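You operate a simulated robot arm through the tools that you are given. There is no shell and no other tool.

The job below is to be done with a simulated robot arm. You get a single attempt, and the scene is never put back.

TASK
Shield the pan with the draught ring and trickle 3 g of sand into the white boat.
Fine: boat and ring on first, then stand the trickler with its chute over the boat; tare; end within half a gram. Set down upright: trickler.

It is judged by the outcome, as a careful person would: the job done as asked, and still so three seconds after it is handed in. It fails if anything else is knocked over, pushed out of place, dropped, spilled or broken.

THE ROBOT
A 7-joint arm with a two-finger parallel gripper, fixed in place. Base frame: the origin is at the foot of the arm, x ahead of it, y to its left, z up; the work surface is at about z = 735. Units: mm, degrees, N and s.
Its first joint turns from -149.0 to 149.0 degrees. Payload 3.43 kg.
Tool frame: the origin (TCP) lies between the finger pads and is the grasp point; the fingertips stand 30 mm ahead of it; z points along the fingers, y is the line along which they close. The gripper opens to 94 mm. The fingers are 28 mm wide and 10 mm thick; the gripper's body (50 by 96 mm) begins 55 mm behind the TCP.
Orientation is told as [roll, pitch, yaw] about the base's x, y, z axes, in that order, counted from this pose: with the fingers straight down and closing along the base's y, the tool's x points along the base's -x, its y along +y and its z along -z.

THE INTERFACE
- The arm moves only by the tool nudge_tool. Its argument "deltas" is a list of rows, each a list of 3 entries, a list of its own where there are three numbers: the closure in counts, from 0 (fully open) to 255 (shut), then the shift along the tool's x, y, z in units of 500 mm (1.0 is 500 mm), then the turn, a rotation vector about the tool's x, y, z in units of 45 degrees (1.0 is 45 degrees). In form: [[gripper, [tx, ty, tz], [wx, wy, wz]], ...]. A call has 1 to 20 rows; each row is the pose to reach, as a shift and turn from the pose commanded when the call began, along the tool's axes at that moment. A call with a number of a shift or a turn outside -1 to 1 is refused whole. Each row takes 0.2 s and may step no farther than 50 mm and 8.6 degrees from the row before; otherwise, or with a gripper value out of range, the whole call is refused. Where a pose cannot be reached the arm comes as near as it can. A force on the tool above 40 N (or 10 N above the force at the start of the call, whichever is more), or a blocked arm, ends the call early, and 0.2 s more pass. The fingers move at their own pace (about 45 mm/s each) and stop on an object; they squeeze with about 20 N. The grip force told is the motor's: it shows also when the fingers shut on nothing. Time passes only in rows, and 0.2 s behind the last, so rows that repeat a pose let the fingers close. The reply holds the time, the measured pose of the TCP, the force on the tool along the base axes, the opening and the grip force, in the units named above and with some noise, with the torque about the TCP (base axes, N m) and any sound that the robot's microphone picked up, and new pictures: "views" is both (left out), scene, wrist or none.
- Cameras (640 x 400 px; columns grow to the right, rows downward): "scene" is fixed at [400.9, -500.5, 1494.9]; the picture's right is [-0.99, 0.14, 0.00], its down [0.12, 0.80, -0.59] and it looks along [-0.08, -0.58, -0.81] (base axes); focal length 248 px, centre (320, 200). "wrist" rides on the gripper at [76, 14, -102] in the tool frame; the picture's right is [-0.18, 0.98, 0.00], its down [-0.75, -0.14, -0.64] and it looks along [-0.63, -0.12, 0.77] (tool axes); focal length 243 px, centre (320, 200). There is no depth. A picture from a camera that has moved, and an enlarged one, comes with that camera's place and axes in the base frame and with its lens.
- enlarge(camera, box): a new picture of the part [left, top, right, bottom] of that camera's present view, enlarged. The clock stands still meanwhile.
- sign_off(): hands the job in; it is judged then, once.

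Nothing tells you positions but the pictures and the camera data. Unless the task says otherwise, let go and move clear before handing in.

The tools are called after "Emit:" by a JSON object that holds its "name" and its "arguments". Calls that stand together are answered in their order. nudge_tool: Moves the arm, as the interface text tells. Its arguments: {"type":"object","properties":{"deltas":{"type":"array"},"views":{"type":"string","enum":["both","scene","wrist","none"]}},"required":["deltas"]} The other tools are called the same way: enlarge (camera, box) takes an enlarged picture of a part of a camera's view; sign_off () hands the job in.

At the start:

```text
time: 0.0
eef_pos: [340.6, -928.5, 1152.2]
tcp_rot: [0.0, -0.1, -0.1]
wrist_force: [-0.4, 0.3, -0.6]
torque: [-0.02, -0.01, 0.0]
width: 93.8
gripper_force: 0.1
```

scene: 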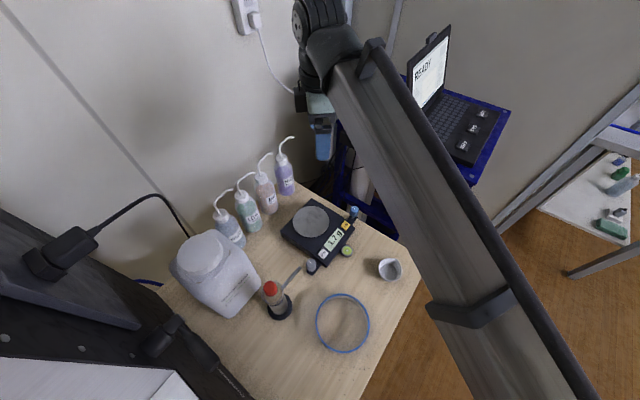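
wrist: 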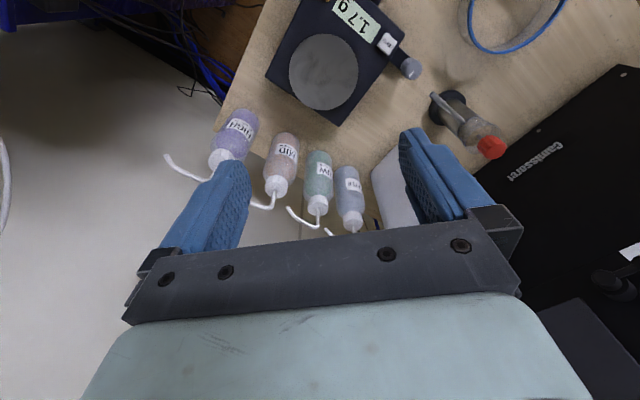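

I see a balance reading about 1.7 g, a blue ring, a white boat (cup), and a trickler with a red cap on the table. I'll look closer before moving.

Emit:
{"name": "enlarge", "arguments": {"camera": "scene", "box": [250, 180, 420, 290]}}

Emit:
{"name": "enlarge", "arguments": {"camera": "scene", "box": [230, 240, 400, 370]}}

Emit:
{"name": "enlarge", "arguments": {"camera": "wrist", "box": [260, 0, 580, 200]}}

```text
3.64 times, centred on (335, 235) of scene
camera zoom: at [400.9, -500.5, 1494.9], right [-0.99, 0.14, 0.0], down [0.12, 0.8, -0.59], along [-0.08, -0.58, -0.81], focal length 902 px, centre (266, 73)
```

zoom: 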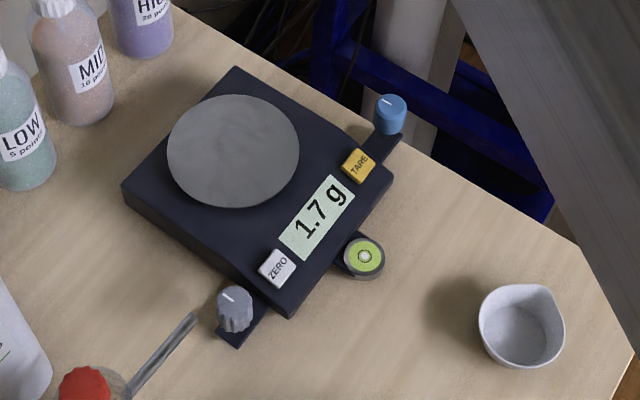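

```text
3.08 times, centred on (315, 305) of scene
camera zoom: at [400.9, -500.5, 1494.9], right [-0.99, 0.14, 0.0], down [0.12, 0.8, -0.59], along [-0.08, -0.58, -0.81], focal length 763 px, centre (335, -123)
```

zoom: 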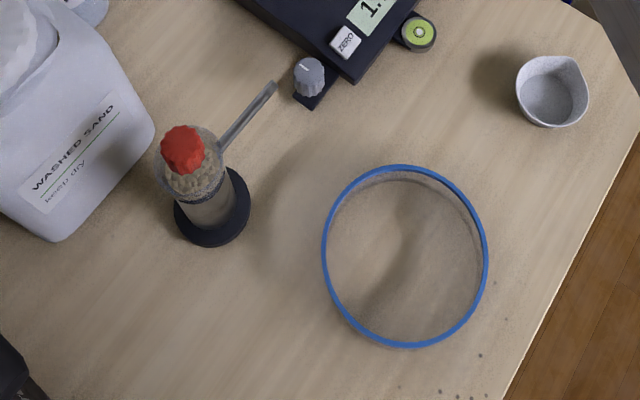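

```text
2.00 times, centred on (420, 100) of wrist
camera zoom: at [264.4, -914.4, 1256.2], right [0.18, 0.98, 0.0], down [0.75, -0.14, 0.64], along [0.63, -0.12, -0.77], focal length 485 px, centre (120, 400)
```

zoom: 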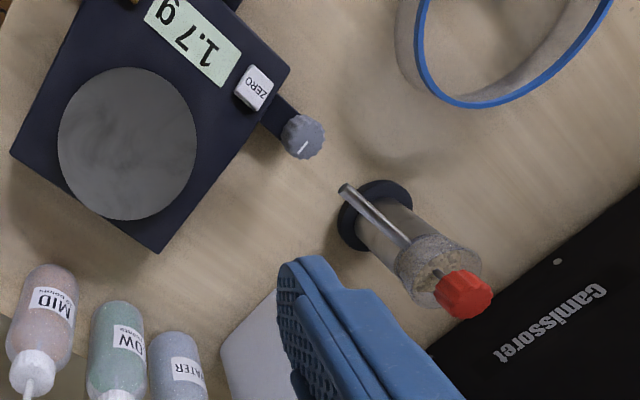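

The balance reads 1.7 g with an empty pan; I'll look at the level vial, the pan and the trickler closer.

Emit:
{"name": "enlarge", "arguments": {"camera": "scene", "box": [325, 230, 365, 255]}}

Emit:
{"name": "enlarge", "arguments": {"camera": "scene", "box": [255, 255, 325, 325]}}

Emit:
{"name": "enlarge", "arguments": {"camera": "scene", "box": [270, 190, 330, 240]}}

Emit:
{"name": "enlarge", "arguments": {"camera": "scene", "box": [365, 245, 415, 290]}}

Emit:
{"name": "enlarge", "arguments": {"camera": "scene", "box": [400, 20, 510, 170]}}

```text
16.00 times, centred on (345, 242) of scene
camera zoom: at [400.9, -500.5, 1494.9], right [-0.99, 0.14, 0.0], down [0.12, 0.8, -0.59], along [-0.08, -0.58, -0.81], focal length 3968 px, centre (-80, -480)
```

zoom: 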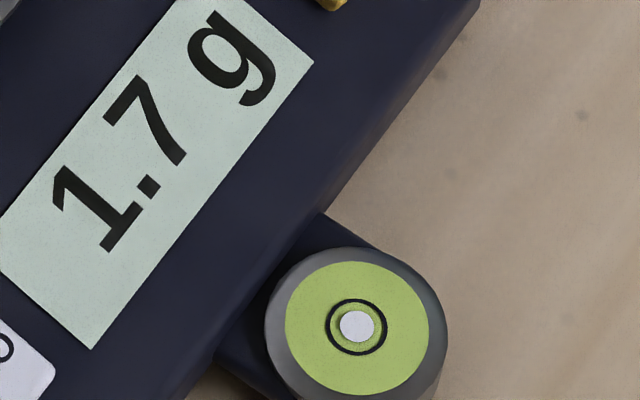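

```text
5.71 times, centred on (290, 290) of scene
camera zoom: at [400.9, -500.5, 1494.9], right [-0.99, 0.14, 0.0], down [0.12, 0.8, -0.59], along [-0.08, -0.58, -0.81], focal length 1417 px, centre (491, -314)
```

zoom: 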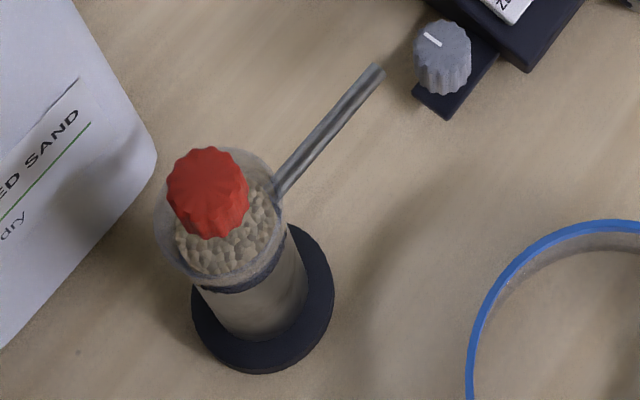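

```text
8.00 times, centred on (300, 215) of scene
camera zoom: at [400.9, -500.5, 1494.9], right [-0.99, 0.14, 0.0], down [0.12, 0.8, -0.59], along [-0.08, -0.58, -0.81], focal length 1984 px, centre (480, 80)
```

zoom: 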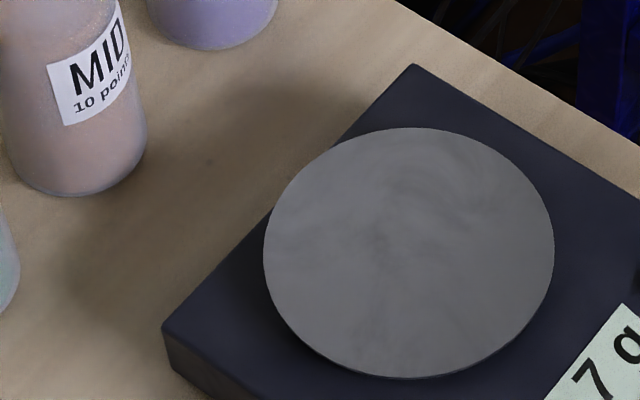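

```text
8.89 times, centred on (390, 268) of scene
camera zoom: at [400.9, -500.5, 1494.9], right [-0.99, 0.14, 0.0], down [0.12, 0.8, -0.59], along [-0.08, -0.58, -0.81], focal length 2204 px, centre (-302, -400)
```

zoom: 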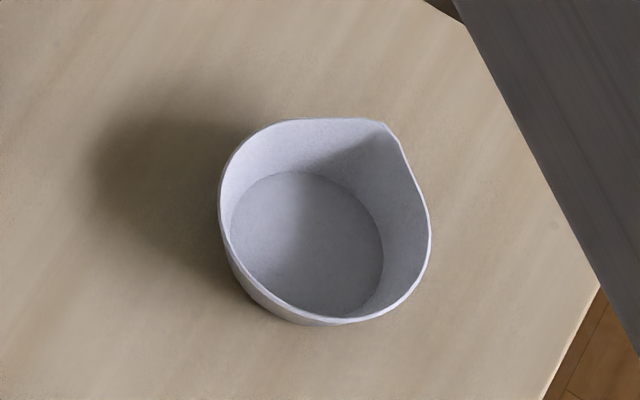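

```text
2.67 times, centred on (455, 95) of scene
camera zoom: at [400.9, -500.5, 1494.9], right [-0.99, 0.14, 0.0], down [0.12, 0.8, -0.59], along [-0.08, -0.58, -0.81], focal length 661 px, centre (-40, 480)
```

zoom: 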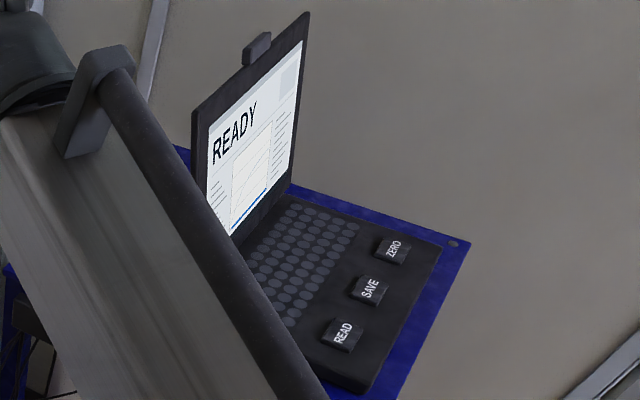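

The level bubble is centred, so I leave the feet alone. I estimate the pan at about (369,-934), ring (326,-616), boat (155,-738), trickler (494,-681) with its chute pointing toward (-x,-y). Next I move for a closer wrist view.

Emit:
{"name": "nudge_tool", "arguments": {"deltas": [[0, [0.03, 0.076, 0.034], [0, 0, 0]], [0, [0.06, 0.152, 0.068], [0, 0, 0]], [0, [0.09, 0.228, 0.102], [0, 0, 0]], [0, [0.12, 0.304, 0.136], [0, 0, 0]], [0, [0.15, 0.38, 0.17], [0, 0, 0]], [0, [0.18, 0.456, 0.204], [0, 0, 0]], [0, [0.18, 0.456, 0.204], [0, 0, 0]]]}}

```text
time: 1.6
eef_pos: [250.2, -699.0, 1049.0]
tcp_rot: [0.0, 0.0, 0.0]
wrist_force: [-0.7, 0.7, -0.3]
torque: [0.01, 0.03, 0.02]
width: 94.1
gripper_force: 0.0
camera wrist: at [174.5, -686.3, 1154.3], right [0.18, 0.98, 0.0], down [0.75, -0.14, 0.64], along [0.63, -0.12, -0.77], focal length 243 px, centre (320, 200)
```

scene: 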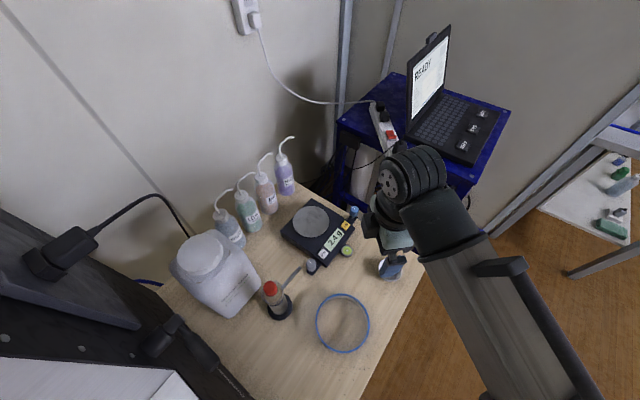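
wrist: 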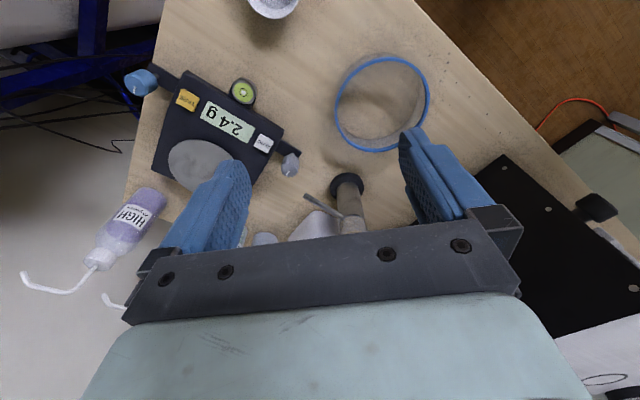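

The reading drifts with draughts (2.4 g now), as expected without the ring. I zoom on the ring, trickler and balance from here.

Emit:
{"name": "enlarge", "arguments": {"camera": "wrist", "box": [310, 40, 450, 160]}}

Emit:
{"name": "enlarge", "arguments": {"camera": "wrist", "box": [290, 160, 400, 240]}}

Emit:
{"name": "enlarge", "arguments": {"camera": "wrist", "box": [120, 50, 320, 210]}}

```text
3.33 times, centred on (380, 100) of wrist
camera zoom: at [174.5, -686.3, 1154.3], right [0.18, 0.98, 0.0], down [0.75, -0.14, 0.64], along [0.63, -0.12, -0.77], focal length 809 px, centre (120, 533)
```

zoom: 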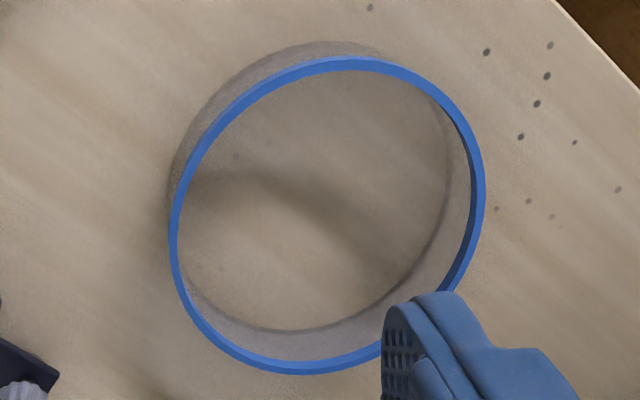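

```text
5.00 times, centred on (345, 200) of wrist
camera zoom: at [174.5, -686.3, 1154.3], right [0.18, 0.98, 0.0], down [0.75, -0.14, 0.64], along [0.63, -0.12, -0.77], focal length 1213 px, centre (195, 200)
```

zoom: 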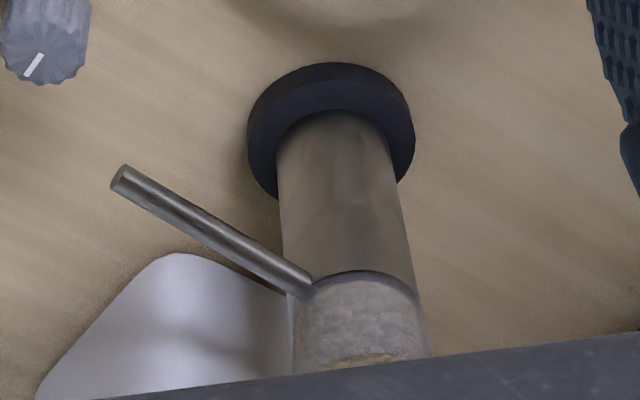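

```text
2.50 times, centred on (220, 130) of wrist
camera zoom: at [174.5, -686.3, 1154.3], right [0.18, 0.98, 0.0], down [0.75, -0.14, 0.64], along [0.63, -0.12, -0.77], focal length 606 px, centre (570, 375)
```

zoom: 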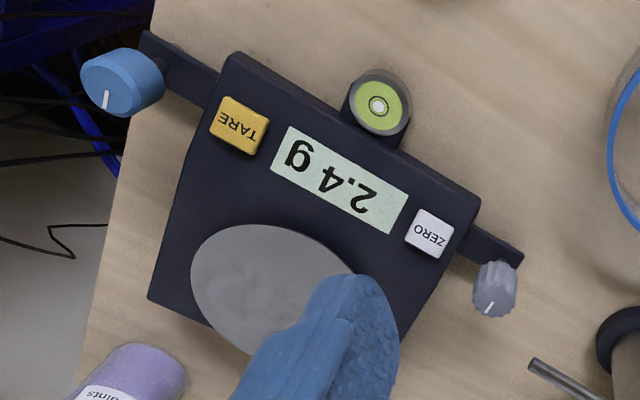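

Ring rim is roughly (322,-614) at z≈767, trickler axis roughly (487,-686) with the chute tip at (418,-756,840), and TARE at about (256,-906,772). I'll take a closer look at the balance now.

Emit:
{"name": "nudge_tool", "arguments": {"deltas": [[0, [-0.0104, -0.078, 0.0404], [0, 0, 0]], [0, [-0.0208, -0.156, 0.0808], [0, 0, 0]], [0, [-0.0312, -0.234, 0.1212], [0, 0, 0]], [0, [-0.0416, -0.312, 0.1616], [0, 0, 0]], [0, [-0.052, -0.39, 0.202], [0, 0, 0]], [0, [-0.052, -0.39, 0.202], [0, 0, 0]]]}}

```text
time: 3.0
eef_pos: [275.6, -895.9, 950.3]
tcp_rot: [-0.1, 0.1, 0.0]
wrist_force: [0.6, -0.1, 0.0]
torque: [0.03, -0.03, 0.02]
width: 94.0
gripper_force: 0.1
camera wrist: at [200.1, -881.9, 1054.2], right [0.18, 0.98, 0.0], down [0.75, -0.14, 0.64], along [0.63, -0.12, -0.77], focal length 243 px, centre (320, 200)
```

scene: 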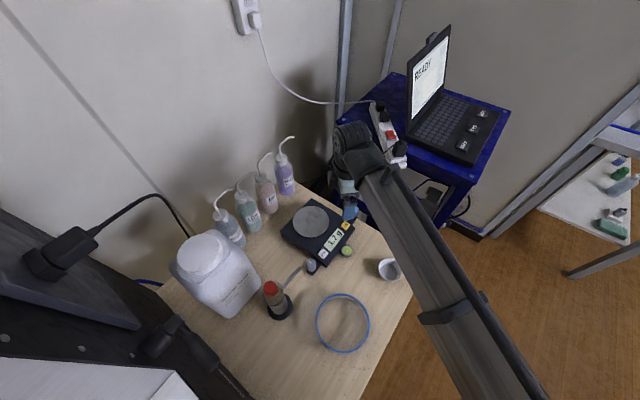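
wrist: 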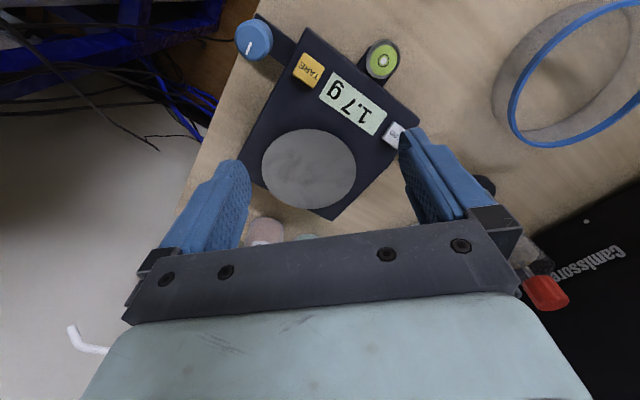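

Emit:
{"name": "enlarge", "arguments": {"camera": "wrist", "box": [230, 10, 430, 230]}}

Emit:
{"name": "enlarge", "arguments": {"camera": "wrist", "box": [480, 0, 640, 160]}}

Emit:
{"name": "enlarge", "arguments": {"camera": "wrist", "box": [460, 160, 600, 320]}}

```text
1.82 times, centred on (330, 120) of wrist
camera zoom: at [200.1, -881.9, 1054.2], right [0.18, 0.98, 0.0], down [0.75, -0.14, 0.64], along [0.63, -0.12, -0.77], focal length 441 px, centre (302, 346)
```

zoom: 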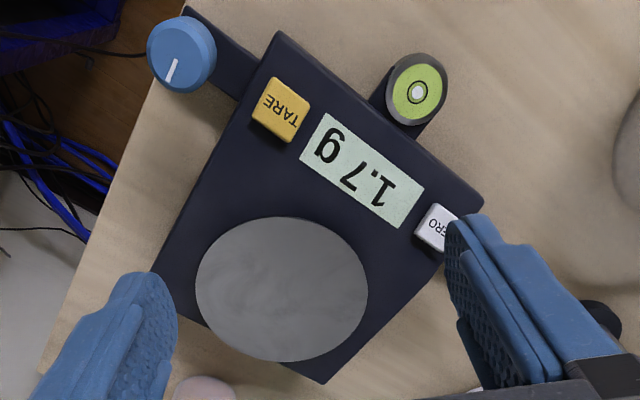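

```text
2.50 times, centred on (560, 80) of wrist
camera zoom: at [200.1, -881.9, 1054.2], right [0.18, 0.98, 0.0], down [0.75, -0.14, 0.64], along [0.63, -0.12, -0.77], focal length 606 px, centre (-280, 500)
```

zoom: 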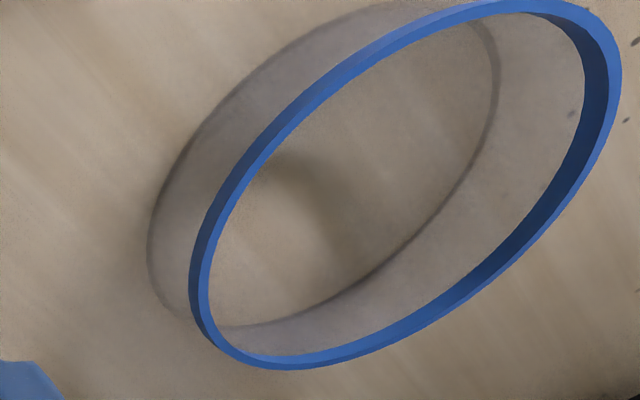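

```text
2.50 times, centred on (530, 240) of wrist
camera zoom: at [200.1, -881.9, 1054.2], right [0.18, 0.98, 0.0], down [0.75, -0.14, 0.64], along [0.63, -0.12, -0.77], focal length 606 px, centre (-205, 100)
```

zoom: 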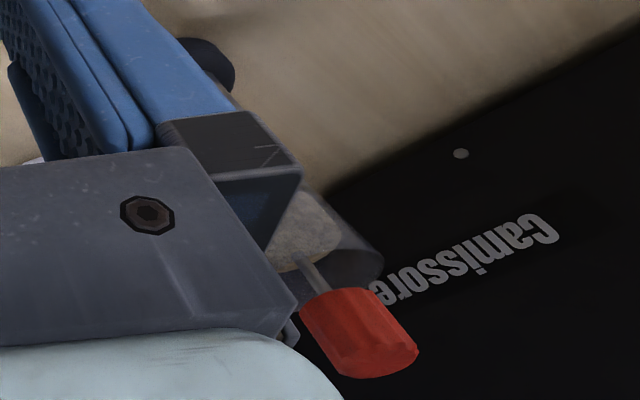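

The pan centre is about (370,-930,780) and the balance body is about 165×194 mm, rotated roughly 46°. Before handling anything I'll test whether the arm reaches over the pan with the tool vertical.

Emit:
{"name": "nudge_tool", "arguments": {"deltas": [[0, [-0.063, -0.023, 0], [0, 0, 0]], [0, [-0.126, -0.046, 0], [0, 0, 0]], [0, [-0.189, -0.068, 0], [0, 0, 0]], [0, [-0.189, -0.068, 0.07], [0, 0, 0]], [0, [-0.189, -0.068, 0.14], [0, 0, 0]], [0, [-0.189, -0.068, 0.2], [0, 0, 0]], [0, [-0.189, -0.068, 0.2], [0, 0, 0]]]}}

```text
time: 4.6
eef_pos: [370.7, -928.6, 848.0]
tcp_rot: [0.0, 0.0, 0.0]
wrist_force: [0.6, 0.9, 0.6]
torque: [-0.02, -0.01, 0.0]
width: 94.0
gripper_force: 0.0
camera wrist: at [294.6, -916.0, 952.9], right [0.18, 0.98, 0.0], down [0.75, -0.14, 0.64], along [0.63, -0.12, -0.77], focal length 243 px, centre (320, 200)
```

scene: 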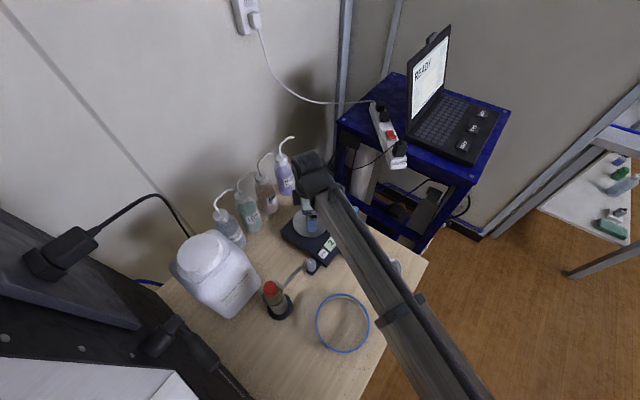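
wrist: 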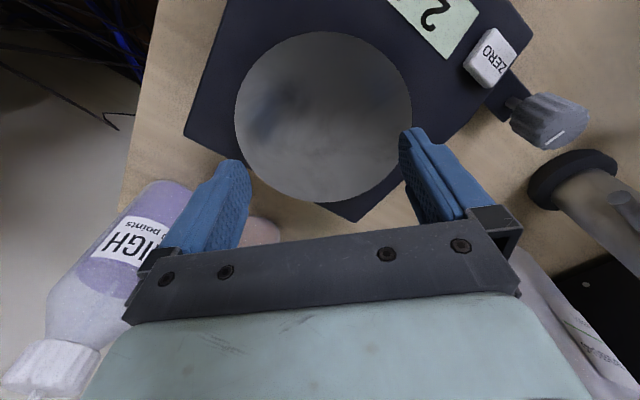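

The pan is reachable; my refined estimate for its centre is (371,-928,787). Now I lift and go over the boat with about 45° yaw, so the fingers close across the spout direction.

Emit:
{"name": "nudge_tool", "arguments": {"deltas": [[0, [0, 0, -0.07], [0, 0, 0]], [0, [0, 0, -0.14], [0, 0, 0]], [0, [0, 0, -0.2], [0, 0, 0]], [0, [0.073, 0.063, -0.2], [0, 0, -0.166]], [0, [0.147, 0.127, -0.2], [0, 0, -0.333]], [0, [0.22, 0.19, -0.2], [0, 0, -0.5]], [0, [0.293, 0.253, -0.17], [0, 0, -0.667]], [0, [0.367, 0.317, -0.13], [0, 0, -0.833]], [0, [0.44, 0.38, -0.1], [0, 0, -1.0]], [0, [0.44, 0.38, -0.1], [0, 0, -1.0]]]}}

```text
refused: row 7 steps farther than a row can; nothing moved
```

Row 7 stepped slightly too far, so I'll split the motion more finely.

Emit:
{"name": "nudge_tool", "arguments": {"deltas": [[0, [0, 0, -0.07], [0, 0, 0]], [0, [0, 0, -0.14], [0, 0, 0]], [0, [0, 0, -0.2], [0, 0, 0]], [0, [0.063, 0.054, -0.2], [0, 0, -0.143]], [0, [0.126, 0.109, -0.2], [0, 0, -0.286]], [0, [0.189, 0.163, -0.2], [0, 0, -0.429]], [0, [0.251, 0.217, -0.17], [0, 0, -0.571]], [0, [0.314, 0.271, -0.14], [0, 0, -0.714]], [0, [0.377, 0.326, -0.12], [0, 0, -0.857]], [0, [0.44, 0.38, -0.1], [0, 0, -1.0]], [0, [0.44, 0.38, -0.1], [0, 0, -1.0]]]}}

```text
time: 7.0
eef_pos: [150.0, -737.7, 898.6]
tcp_rot: [0.0, 0.0, 45.1]
wrist_force: [-0.5, -0.7, 0.0]
torque: [-0.02, -0.03, -0.03]
width: 93.8
gripper_force: 0.1
camera wrist: at [86.7, -783.1, 1003.1], right [-0.57, 0.82, 0.0], down [0.63, 0.43, 0.64], along [0.53, 0.36, -0.77], focal length 243 px, centre (320, 200)
```

scene: 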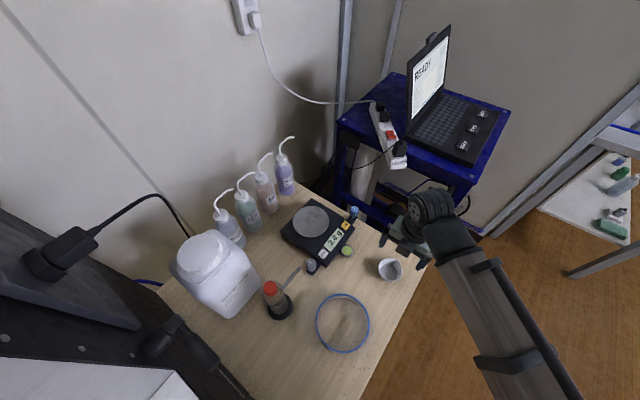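
wrist: 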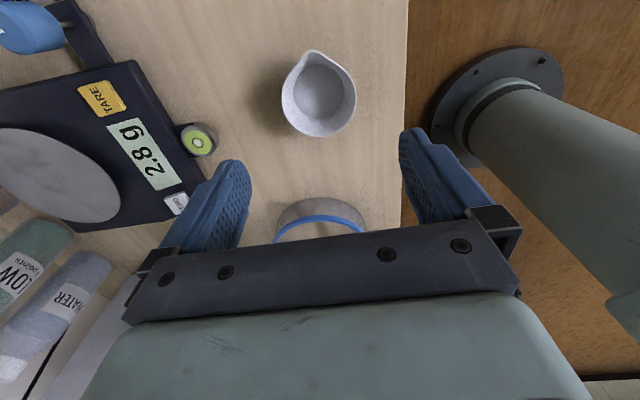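

Emit:
{"name": "enlarge", "arguments": {"camera": "wrist", "box": [260, 40, 380, 150]}}

```text
3.64 times, centred on (320, 95) of wrist
camera zoom: at [86.7, -783.1, 1003.1], right [-0.57, 0.82, 0.0], down [0.63, 0.43, 0.64], along [0.53, 0.36, -0.77], focal length 882 px, centre (320, 582)
```

zoom: 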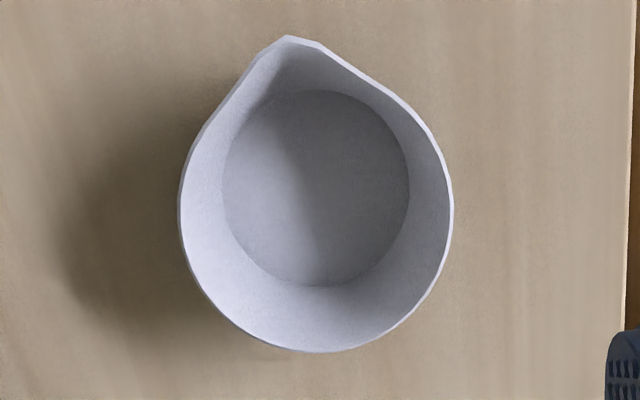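

The boat centre is at about (151.5,-740), with a 72 mm rim at z≈763. I align and lower with open fingers around it.

Emit:
{"name": "nudge_tool", "arguments": {"deltas": [[0, [0, -0.005, 0.06], [0, 0, 0]], [0, [0, -0.005, 0.13], [0, 0, 0]], [0, [0, -0.005, 0.19], [0, 0, 0]], [0, [0, -0.005, 0.23], [0, 0, 0]], [0, [0, -0.005, 0.257], [0, 0, 0]], [0, [0, -0.005, 0.257], [0, 0, 0]]]}}

```text
time: 8.4
eef_pos: [153.8, -740.0, 770.5]
tcp_rot: [0.0, -0.1, 45.0]
wrist_force: [0.5, 0.2, -0.5]
torque: [0.02, 0.03, -0.03]
width: 94.2
gripper_force: 0.0
camera wrist: at [89.2, -785.4, 874.6], right [-0.56, 0.83, 0.0], down [0.63, 0.43, 0.64], along [0.53, 0.36, -0.77], focal length 243 px, centre (320, 200)
```

scene: 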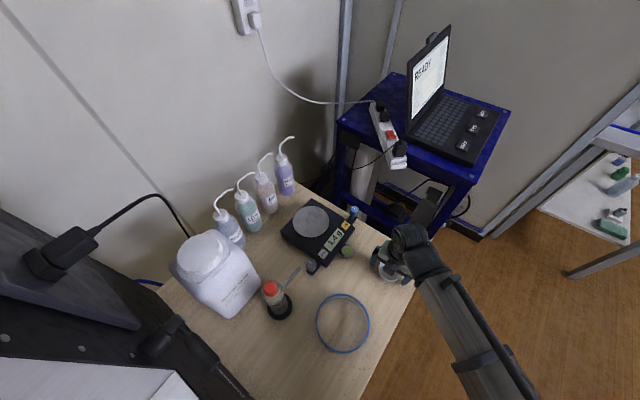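
wrist: 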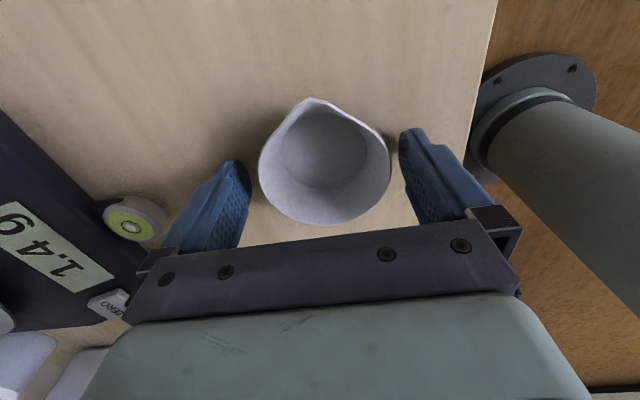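

The boat sits centred between the fingers. I close gently on it.

Emit:
{"name": "nudge_tool", "arguments": {"deltas": [[40, [0, 0, 0], [0, 0, 0]], [70, [0, 0, 0], [0, 0, 0]], [100, [0, 0, 0], [0, 0, 0]], [100, [0, 0, 0], [0, 0, 0]], [100, [0, 0, 0], [0, 0, 0]]], "views": "wrist"}}

```text
time: 9.6
eef_pos: [153.3, -740.6, 769.2]
tcp_rot: [0.0, 0.1, 45.1]
wrist_force: [-0.1, -0.4, -1.4]
torque: [0.06, 0.02, -0.01]
width: 70.6
gripper_force: 16.1
camera wrist: at [89.2, -785.4, 874.8], right [-0.56, 0.83, 0.0], down [0.63, 0.43, 0.64], along [0.53, 0.36, -0.77], focal length 243 px, centre (320, 200)
```

wrist: 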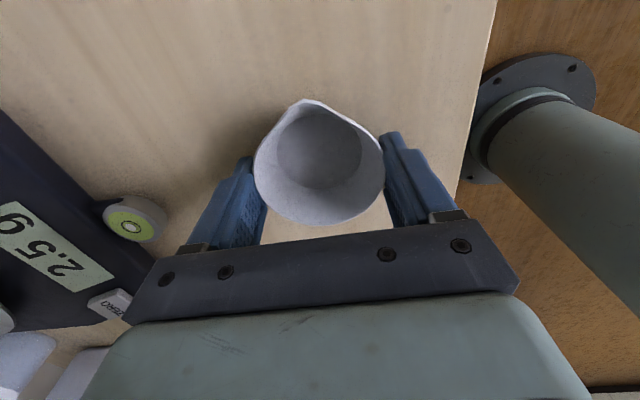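

Gripped at 70.6 mm. I lift it and check that it stays level.

Emit:
{"name": "nudge_tool", "arguments": {"deltas": [[100, [0, 0, -0.02], [0, 0, 0]], [100, [0, 0, -0.08], [0, 0, 0]], [100, [0, 0, -0.16], [0, 0, 0]], [100, [0, 0, -0.24], [0, 0, 0]], [100, [0, 0, -0.28], [0, 0, 0]], [100, [0, 0, -0.28], [0, 0, 0]]]}}

```text
time: 11.0
eef_pos: [152.4, -739.3, 910.9]
tcp_rot: [0.1, 0.0, 45.1]
wrist_force: [0.6, -0.2, -0.5]
torque: [-0.02, -0.03, -0.01]
width: 70.7
gripper_force: 15.8
camera wrist: at [89.1, -785.3, 1014.5], right [-0.56, 0.83, 0.0], down [0.63, 0.43, 0.64], along [0.53, 0.36, -0.77], focal length 243 px, centre (320, 200)
```

scene: 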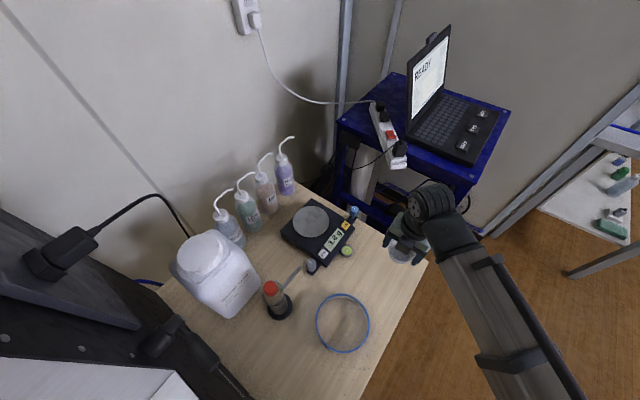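
wrist: 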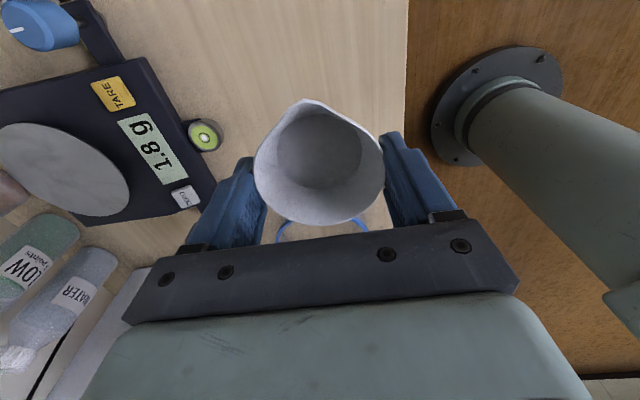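

The boat is held level. I carry it over to the pan, aiming a little toward the side where the trickler will stand, at about (377,-921).

Emit:
{"name": "nudge_tool", "arguments": {"deltas": [[100, [-0.005, -0.05, 0], [0, 0, 0]], [100, [-0.013, -0.13, 0], [0, 0, 0]], [100, [-0.022, -0.22, 0], [0, 0, 0]], [100, [-0.032, -0.31, 0], [0, 0, 0]], [100, [-0.042, -0.4, 0], [0, 0, 0]], [100, [-0.051, -0.485, 0], [0, 0, 0]], [100, [-0.058, -0.545, 0], [0, 0, 0]], [100, [-0.061, -0.576, 0], [0, 0, 0]], [100, [-0.061, -0.576, 0], [0, 0, 0]]]}}

```text
time: 13.0
eef_pos: [377.5, -921.6, 910.2]
tcp_rot: [0.1, -0.1, 45.0]
wrist_force: [0.4, 0.2, 0.7]
torque: [-0.03, 0.02, 0.04]
width: 70.7
gripper_force: 16.3
camera wrist: at [313.8, -966.9, 1014.7], right [-0.56, 0.83, 0.0], down [0.63, 0.43, 0.64], along [0.53, 0.36, -0.77], focal length 243 px, centre (320, 200)
```

scene: 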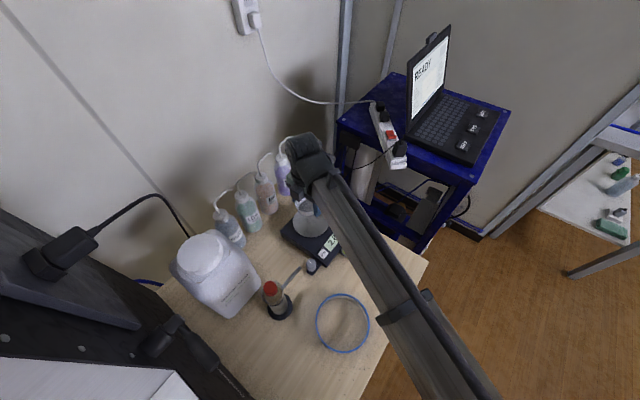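
wrist: 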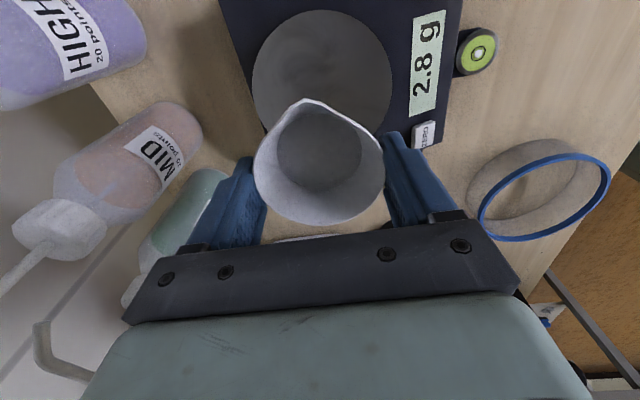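

I lower toward the pan: first to within a few millimetres, then in small steps.

Emit:
{"name": "nudge_tool", "arguments": {"deltas": [[100, [0, 0, 0.04], [0, 0, 0]], [100, [0, 0, 0.1], [0, 0, 0]], [100, [0, 0, 0.14], [0, 0, 0]], [100, [0, 0, 0.16], [0, 0, 0]], [100, [0, 0, 0.16], [0, 0, 0]]]}}

```text
time: 14.2
eef_pos: [378.2, -922.5, 831.1]
tcp_rot: [0.0, 0.0, 45.0]
wrist_force: [-1.3, -0.6, 0.3]
torque: [0.02, 0.01, -0.05]
width: 70.5
gripper_force: 16.6
camera wrist: at [314.1, -967.3, 935.4], right [-0.56, 0.83, 0.0], down [0.63, 0.43, 0.64], along [0.53, 0.36, -0.77], focal length 243 px, centre (320, 200)
```

scene: 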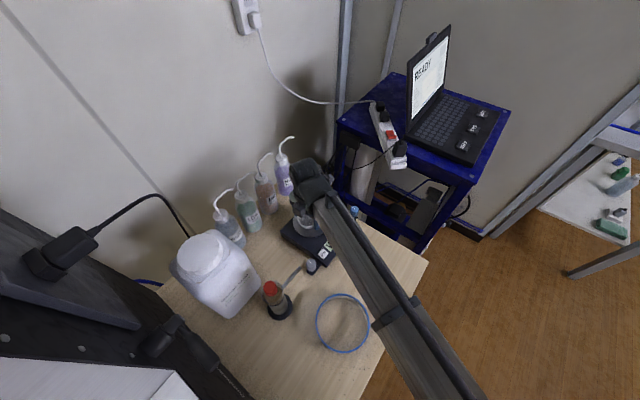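
wrist: 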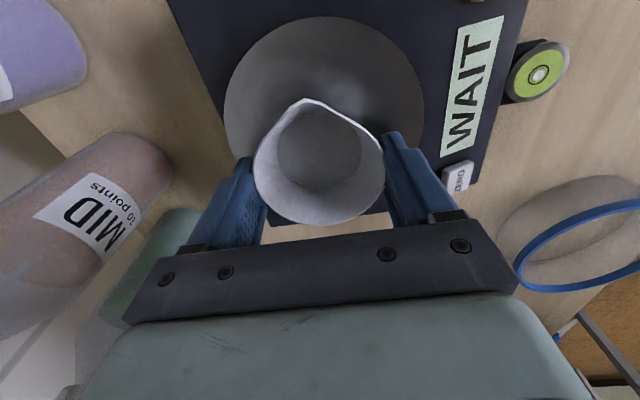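

The display shows WAIT (possibly air movement or contact); boat bottom should be about 10 mm above the pan. I step down a few millimetres at a time.

Emit:
{"name": "nudge_tool", "arguments": {"deltas": [[100, [0, 0, 0.004], [0, 0, 0]], [100, [0, 0, 0.008], [0, 0, 0]], [100, [0, 0, 0.012], [0, 0, 0]], [100, [0, 0, 0.012], [0, 0, 0]]], "views": "wrist"}}

```text
time: 15.3
eef_pos: [378.1, -923.1, 829.3]
tcp_rot: [-0.2, 0.1, 45.0]
wrist_force: [0.0, 2.9, 13.2]
torque: [0.13, 0.04, 0.03]
width: 70.3
gripper_force: 16.0
stopped in row 4: the force on the tool passed its limit at 41 N (the readings are from after the stop); the commanded pose is now the measured one
camera wrist: at [313.9, -967.4, 932.8], right [-0.56, 0.83, 0.0], down [0.63, 0.44, 0.64], along [0.53, 0.36, -0.77], focal length 243 px, centre (320, 200)
```

wrist: 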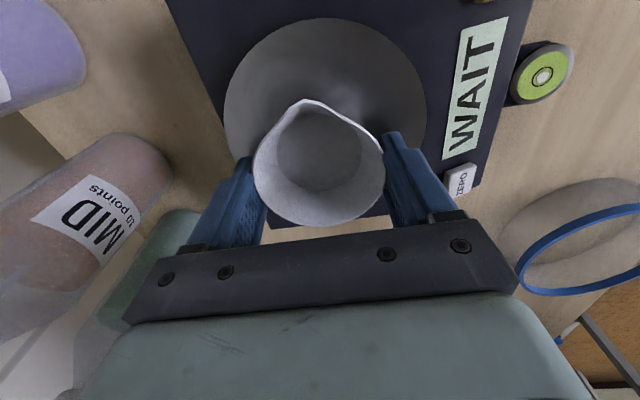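

Contact: the boat stands on the pan (pan at about z≈795). I relieve the pressure by a millimetre and open slowly.

Emit:
{"name": "nudge_tool", "arguments": {"deltas": [[100, [0, 0, -0.002], [0, 0, 0]], [95, [0, 0, -0.002], [0, 0, 0]], [80, [0, 0, -0.002], [0, 0, 0]], [60, [0, 0, -0.002], [0, 0, 0]], [30, [0, 0, -0.002], [0, 0, 0]], [0, [0, 0, -0.002], [0, 0, 0]], [0, [0, 0, -0.002], [0, 0, 0]]], "views": "wrist"}}

```text
time: 16.9
eef_pos: [378.2, -923.3, 827.2]
tcp_rot: [-0.1, 0.0, 45.0]
wrist_force: [0.1, 0.6, -0.6]
torque: [0.04, -0.01, -0.01]
width: 93.9
gripper_force: 0.0
camera wrist: at [314.1, -967.9, 932.3], right [-0.56, 0.83, 0.0], down [0.63, 0.44, 0.64], along [0.53, 0.36, -0.77], focal length 243 px, centre (320, 200)
```

wrist: 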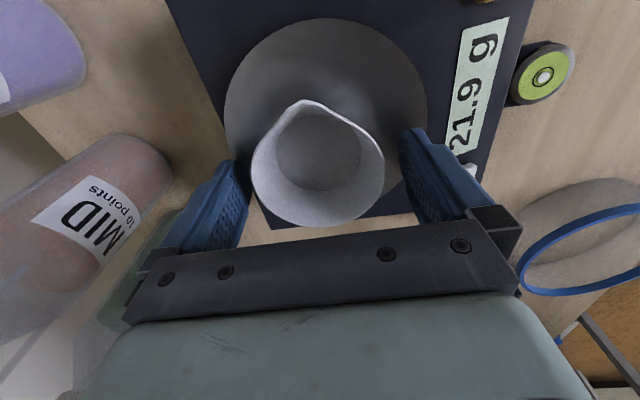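

The balance reads 21.9 g, so the boat is on the pan. I raise straight up and check its position.

Emit:
{"name": "nudge_tool", "arguments": {"deltas": [[0, [0, 0, -0.02], [0, 0, 0]], [0, [0, 0, -0.08], [0, 0, 0]], [0, [0, 0, -0.16], [0, 0, 0]], [0, [0, 0, -0.24], [0, 0, 0]], [0, [0, 0, -0.24], [0, 0, 0]]]}}

Emit:
{"name": "enlarge", "arguments": {"camera": "wrist", "box": [220, 0, 460, 200]}}

```text
time: 18.1
eef_pos: [378.5, -922.3, 948.3]
tcp_rot: [-0.2, 0.1, 44.9]
wrist_force: [-0.9, -0.4, 0.0]
torque: [-0.01, 0.03, -0.01]
width: 94.5
gripper_force: 0.1
camera wrist: at [314.2, -967.2, 1052.2], right [-0.56, 0.83, 0.0], down [0.63, 0.43, 0.64], along [0.53, 0.36, -0.77], focal length 243 px, centre (320, 200)
```

scene: 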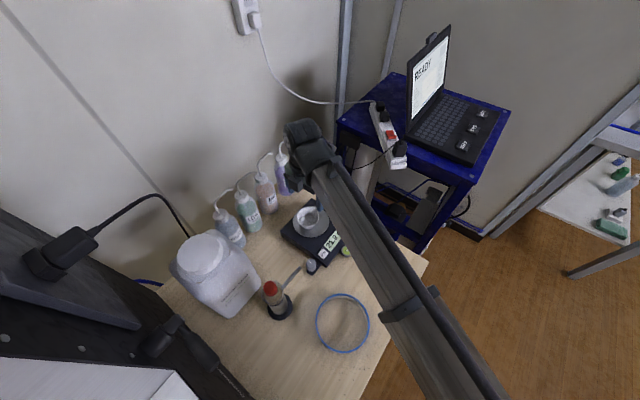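
wrist: 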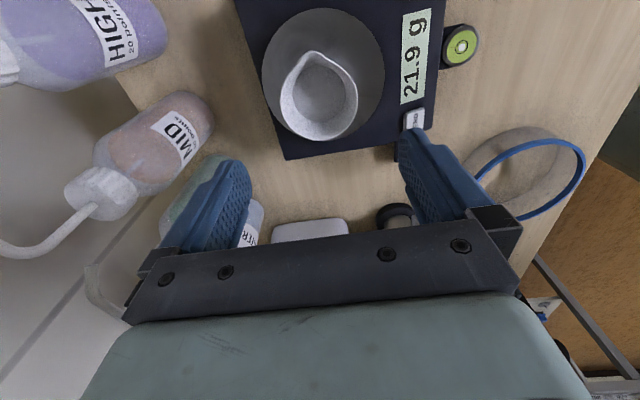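

```text
2.00 times, centred on (340, 100) of wrist
camera zoom: at [314.2, -967.2, 1052.2], right [-0.56, 0.83, 0.0], down [0.63, 0.43, 0.64], along [0.53, 0.36, -0.77], focal length 485 px, centre (280, 400)
```

zoom: 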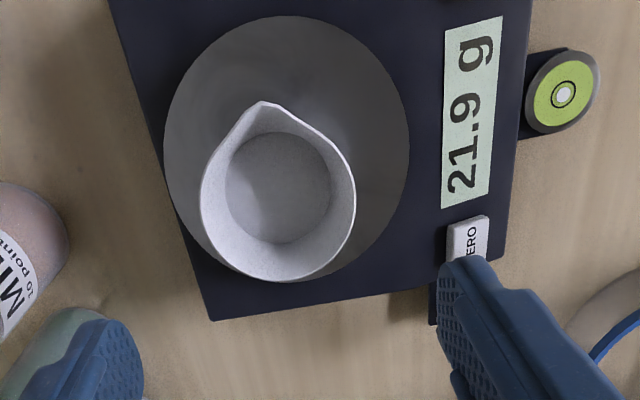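

The boat is on the pan at about (378,-924); the pan centre is (368.5,-926), its top near z≈795, and the body top near z≈771. Next is the ring: I go over its robot-facing edge for a closer look.

Emit:
{"name": "nudge_tool", "arguments": {"deltas": [[0, [-0.04, 0.065, 0.0], [0, 0, 0.05]], [0, [-0.082, 0.13, 0.0], [0, 0, 0.1]], [0, [-0.123, 0.194, 0.0], [0, 0, 0.155]], [0, [-0.164, 0.258, 0.0], [0, 0, 0.206]], [0, [-0.205, 0.322, 0.02], [0, 0, 0.258]], [0, [-0.246, 0.387, 0.04], [0, 0, 0.31]], [0, [-0.287, 0.452, 0.06], [0, 0, 0.361]], [0, [-0.328, 0.516, 0.08], [0, 0, 0.413]], [0, [-0.369, 0.58, 0.1], [0, 0, 0.464]], [0, [-0.41, 0.645, 0.12], [0, 0, 0.516]], [0, [-0.41, 0.645, 0.12], [0, 0, 0.516]]]}}

```text
time: 20.5
eef_pos: [293.9, -549.3, 885.6]
tcp_rot: [-0.3, 0.0, 21.7]
wrist_force: [0.5, -0.4, -0.2]
torque: [-0.01, -0.01, 0.0]
width: 94.0
gripper_force: 0.1
camera wrist: at [218.8, -565.3, 990.5], right [-0.19, 0.98, 0.0], down [0.75, 0.15, 0.64], along [0.63, 0.12, -0.77], focal length 243 px, centre (320, 200)
```

scene: 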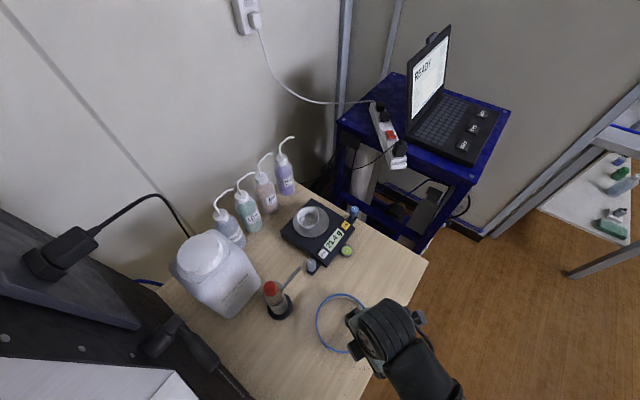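
wrist: 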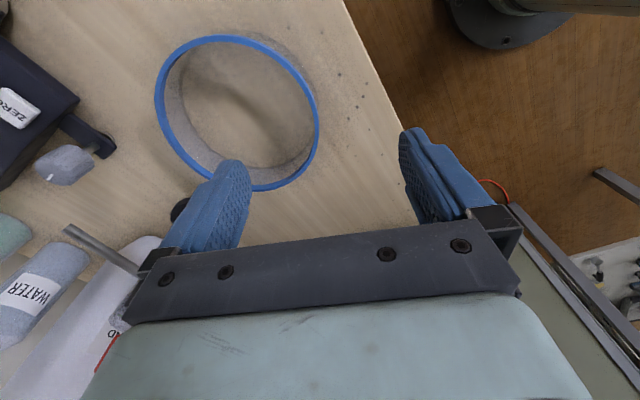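

Emit:
{"name": "enlarge", "arguments": {"camera": "wrist", "box": [140, 20, 340, 200]}}

Emit:
{"name": "enlarge", "arguments": {"camera": "scene", "box": [270, 185, 360, 270]}}

```text
2.22 times, centred on (240, 110) of wrist
camera zoom: at [218.8, -565.3, 990.5], right [-0.19, 0.98, 0.0], down [0.75, 0.15, 0.64], along [0.63, 0.12, -0.77], focal length 539 px, centre (498, 400)
```

zoom: 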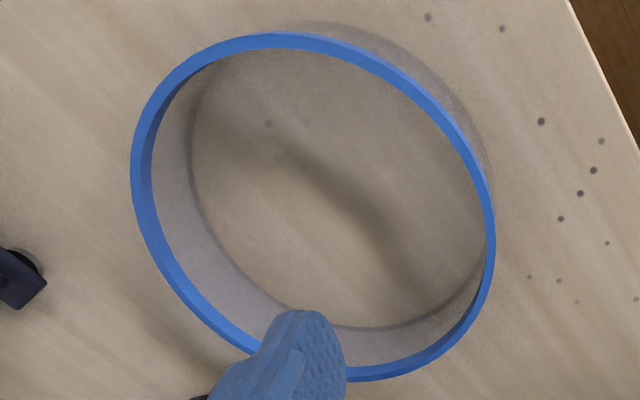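

```text
4.71 times, centred on (315, 228) of scene
camera zoom: at [400.9, -500.5, 1494.9], right [-0.99, 0.14, 0.0], down [0.12, 0.8, -0.59], along [-0.08, -0.58, -0.81], focal length 1167 px, centre (344, 71)
```

zoom: 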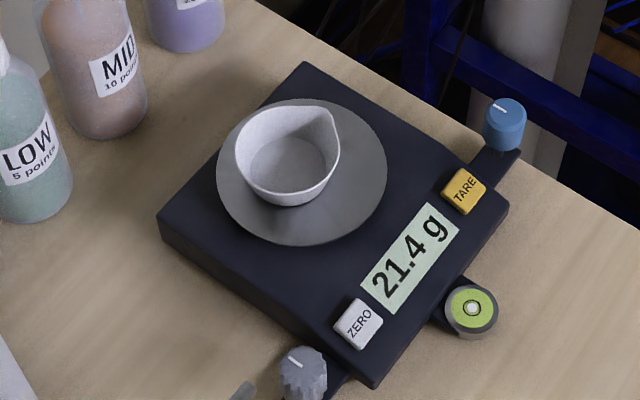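

The ring's centre is about (325,-617), with the rim near z≈768–775. I shift slightly and lower partway to straddle the rim and check alignment.

Emit:
{"name": "nudge_tool", "arguments": {"deltas": [[0, [-0.007, -0.0066, 0.05], [0, 0, 0]], [0, [-0.007, -0.0066, 0.1], [0, 0, 0]], [80, [-0.007, -0.0066, 0.13], [0, 0, 0]], [140, [-0.007, -0.0066, 0.13], [0, 0, 0]], [140, [-0.007, -0.0066, 0.13], [0, 0, 0]], [140, [-0.007, -0.0066, 0.13], [0, 0, 0]]]}}

Emit:
{"name": "enlarge", "arguments": {"camera": "wrist", "box": [200, 60, 440, 240]}}

Emit:
{"name": "enlarge", "arguments": {"camera": "scene", "box": [300, 270, 420, 380]}}

```text
time: 21.9
eef_pos: [299.6, -552.7, 821.4]
tcp_rot: [-0.3, -0.1, 21.9]
wrist_force: [0.6, -0.8, 0.9]
torque: [0.02, -0.02, 0.04]
width: 42.5
gripper_force: 0.0
camera wrist: at [223.4, -568.1, 925.5], right [-0.19, 0.98, 0.0], down [0.75, 0.15, 0.64], along [0.63, 0.12, -0.77], focal length 243 px, centre (320, 200)
```

scene: 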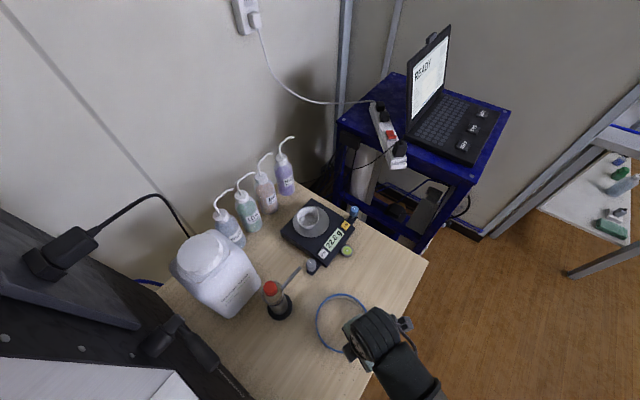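
wrist: 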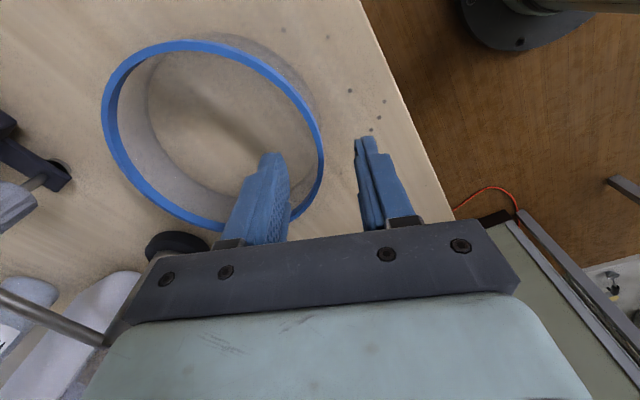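

```text
2.22 times, centred on (320, 150) of wrist
camera zoom: at [223.4, -568.1, 925.5], right [-0.19, 0.98, 0.0], down [0.75, 0.15, 0.64], along [0.63, 0.12, -0.77], focal length 539 px, centre (320, 311)
```

zoom: 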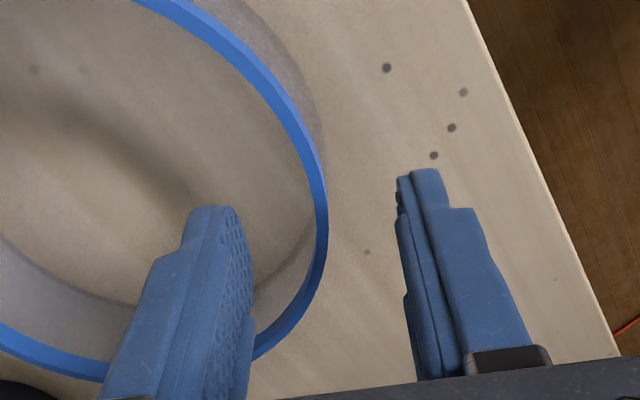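

```text
3.64 times, centred on (360, 325) of scene
camera zoom: at [400.9, -500.5, 1494.9], right [-0.99, 0.14, 0.0], down [0.12, 0.8, -0.59], along [-0.08, -0.58, -0.81], focal length 902 px, centre (174, -254)
```

zoom: 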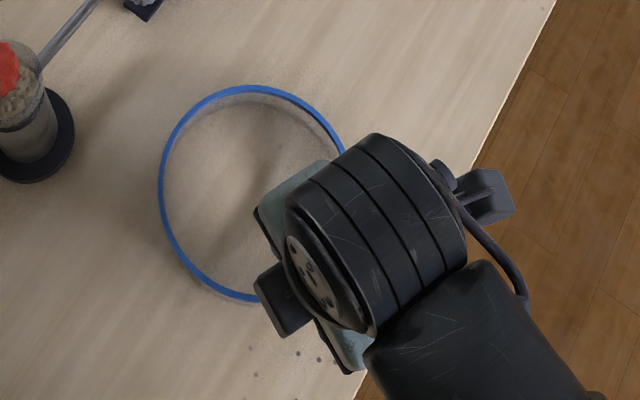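

Alignment is good: the rim lies mid-way between the fingers. I lower so the fingertips overlap the rim by about 10 mm, then close.

Emit:
{"name": "nudge_tool", "arguments": {"deltas": [[140, [0, 0, 0.03], [0, 0, 0]], [140, [0, 0, 0.061], [0, 0, 0]], [140, [0, 0, 0.061], [0, 0, 0]]], "views": "wrist"}}

Emit:
{"name": "enlarge", "arguments": {"camera": "wrist", "box": [200, 60, 440, 240]}}

```text
time: 22.7
eef_pos: [298.8, -552.2, 790.3]
tcp_rot: [-0.2, 0.0, 21.8]
wrist_force: [-0.3, -0.8, -0.3]
torque: [0.0, 0.03, -0.01]
width: 42.2
gripper_force: 0.0
camera wrist: at [223.6, -568.4, 895.1], right [-0.19, 0.98, 0.0], down [0.75, 0.15, 0.64], along [0.63, 0.12, -0.77], focal length 243 px, centre (320, 200)
```

wrist: 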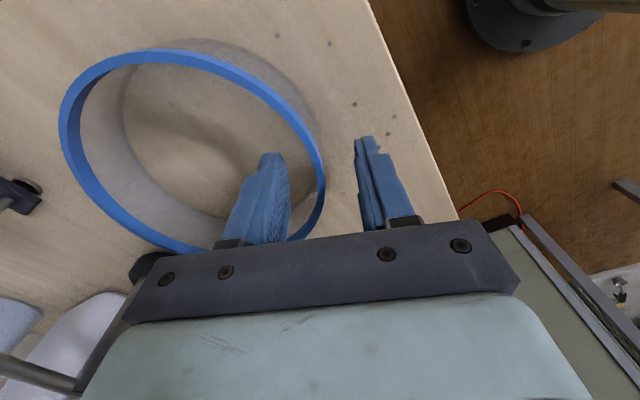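

```text
2.22 times, centred on (320, 150) of wrist
camera zoom: at [223.6, -568.4, 895.1], right [-0.19, 0.98, 0.0], down [0.75, 0.15, 0.64], along [0.63, 0.12, -0.77], focal length 539 px, centre (320, 311)
```

zoom: 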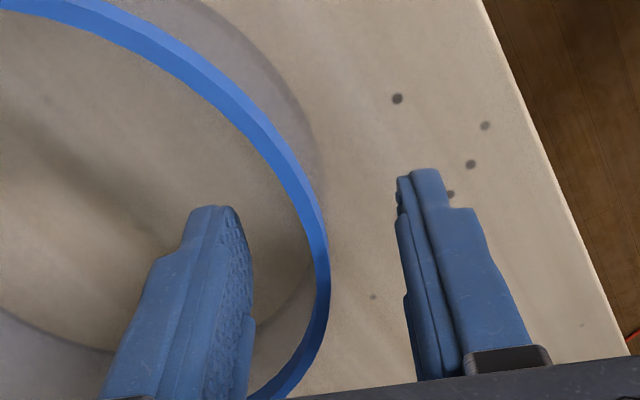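

From several views the rim works out at z≈780 (ring about 45 mm tall, outer radius about 71), so the overlap is ~19 mm. I raise 4 mm to keep the tips above the pan later, then close on the wall.

Emit:
{"name": "nudge_tool", "arguments": {"deltas": [[140, [0, 0, -0.008], [0, 0, 0]], [180, [0, 0, -0.008], [0, 0, 0]], [220, [0, 0, -0.008], [0, 0, 0]], [255, [0, 0, -0.008], [0, 0, 0]], [255, [0, 0, -0.008], [0, 0, 0]], [255, [0, 0, -0.008], [0, 0, 0]]], "views": "wrist"}}

```text
time: 24.1
eef_pos: [299.1, -552.2, 795.0]
tcp_rot: [-0.2, 0.0, 21.8]
wrist_force: [0.7, 0.5, 0.5]
torque: [0.07, -0.02, -0.02]
width: 3.5
gripper_force: 20.2
camera wrist: at [223.5, -568.1, 899.4], right [-0.19, 0.98, 0.0], down [0.75, 0.15, 0.64], along [0.63, 0.12, -0.77], focal length 243 px, centre (320, 200)
```

wrist: 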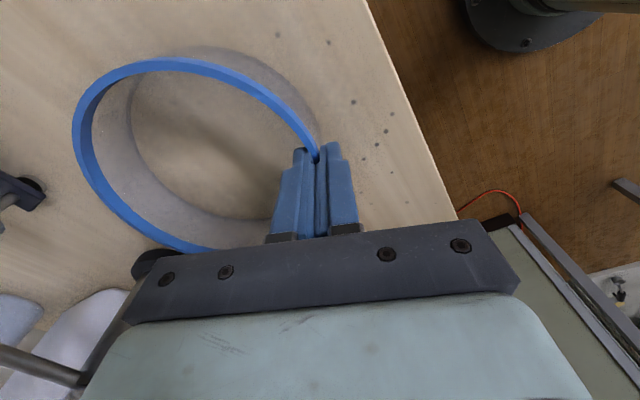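

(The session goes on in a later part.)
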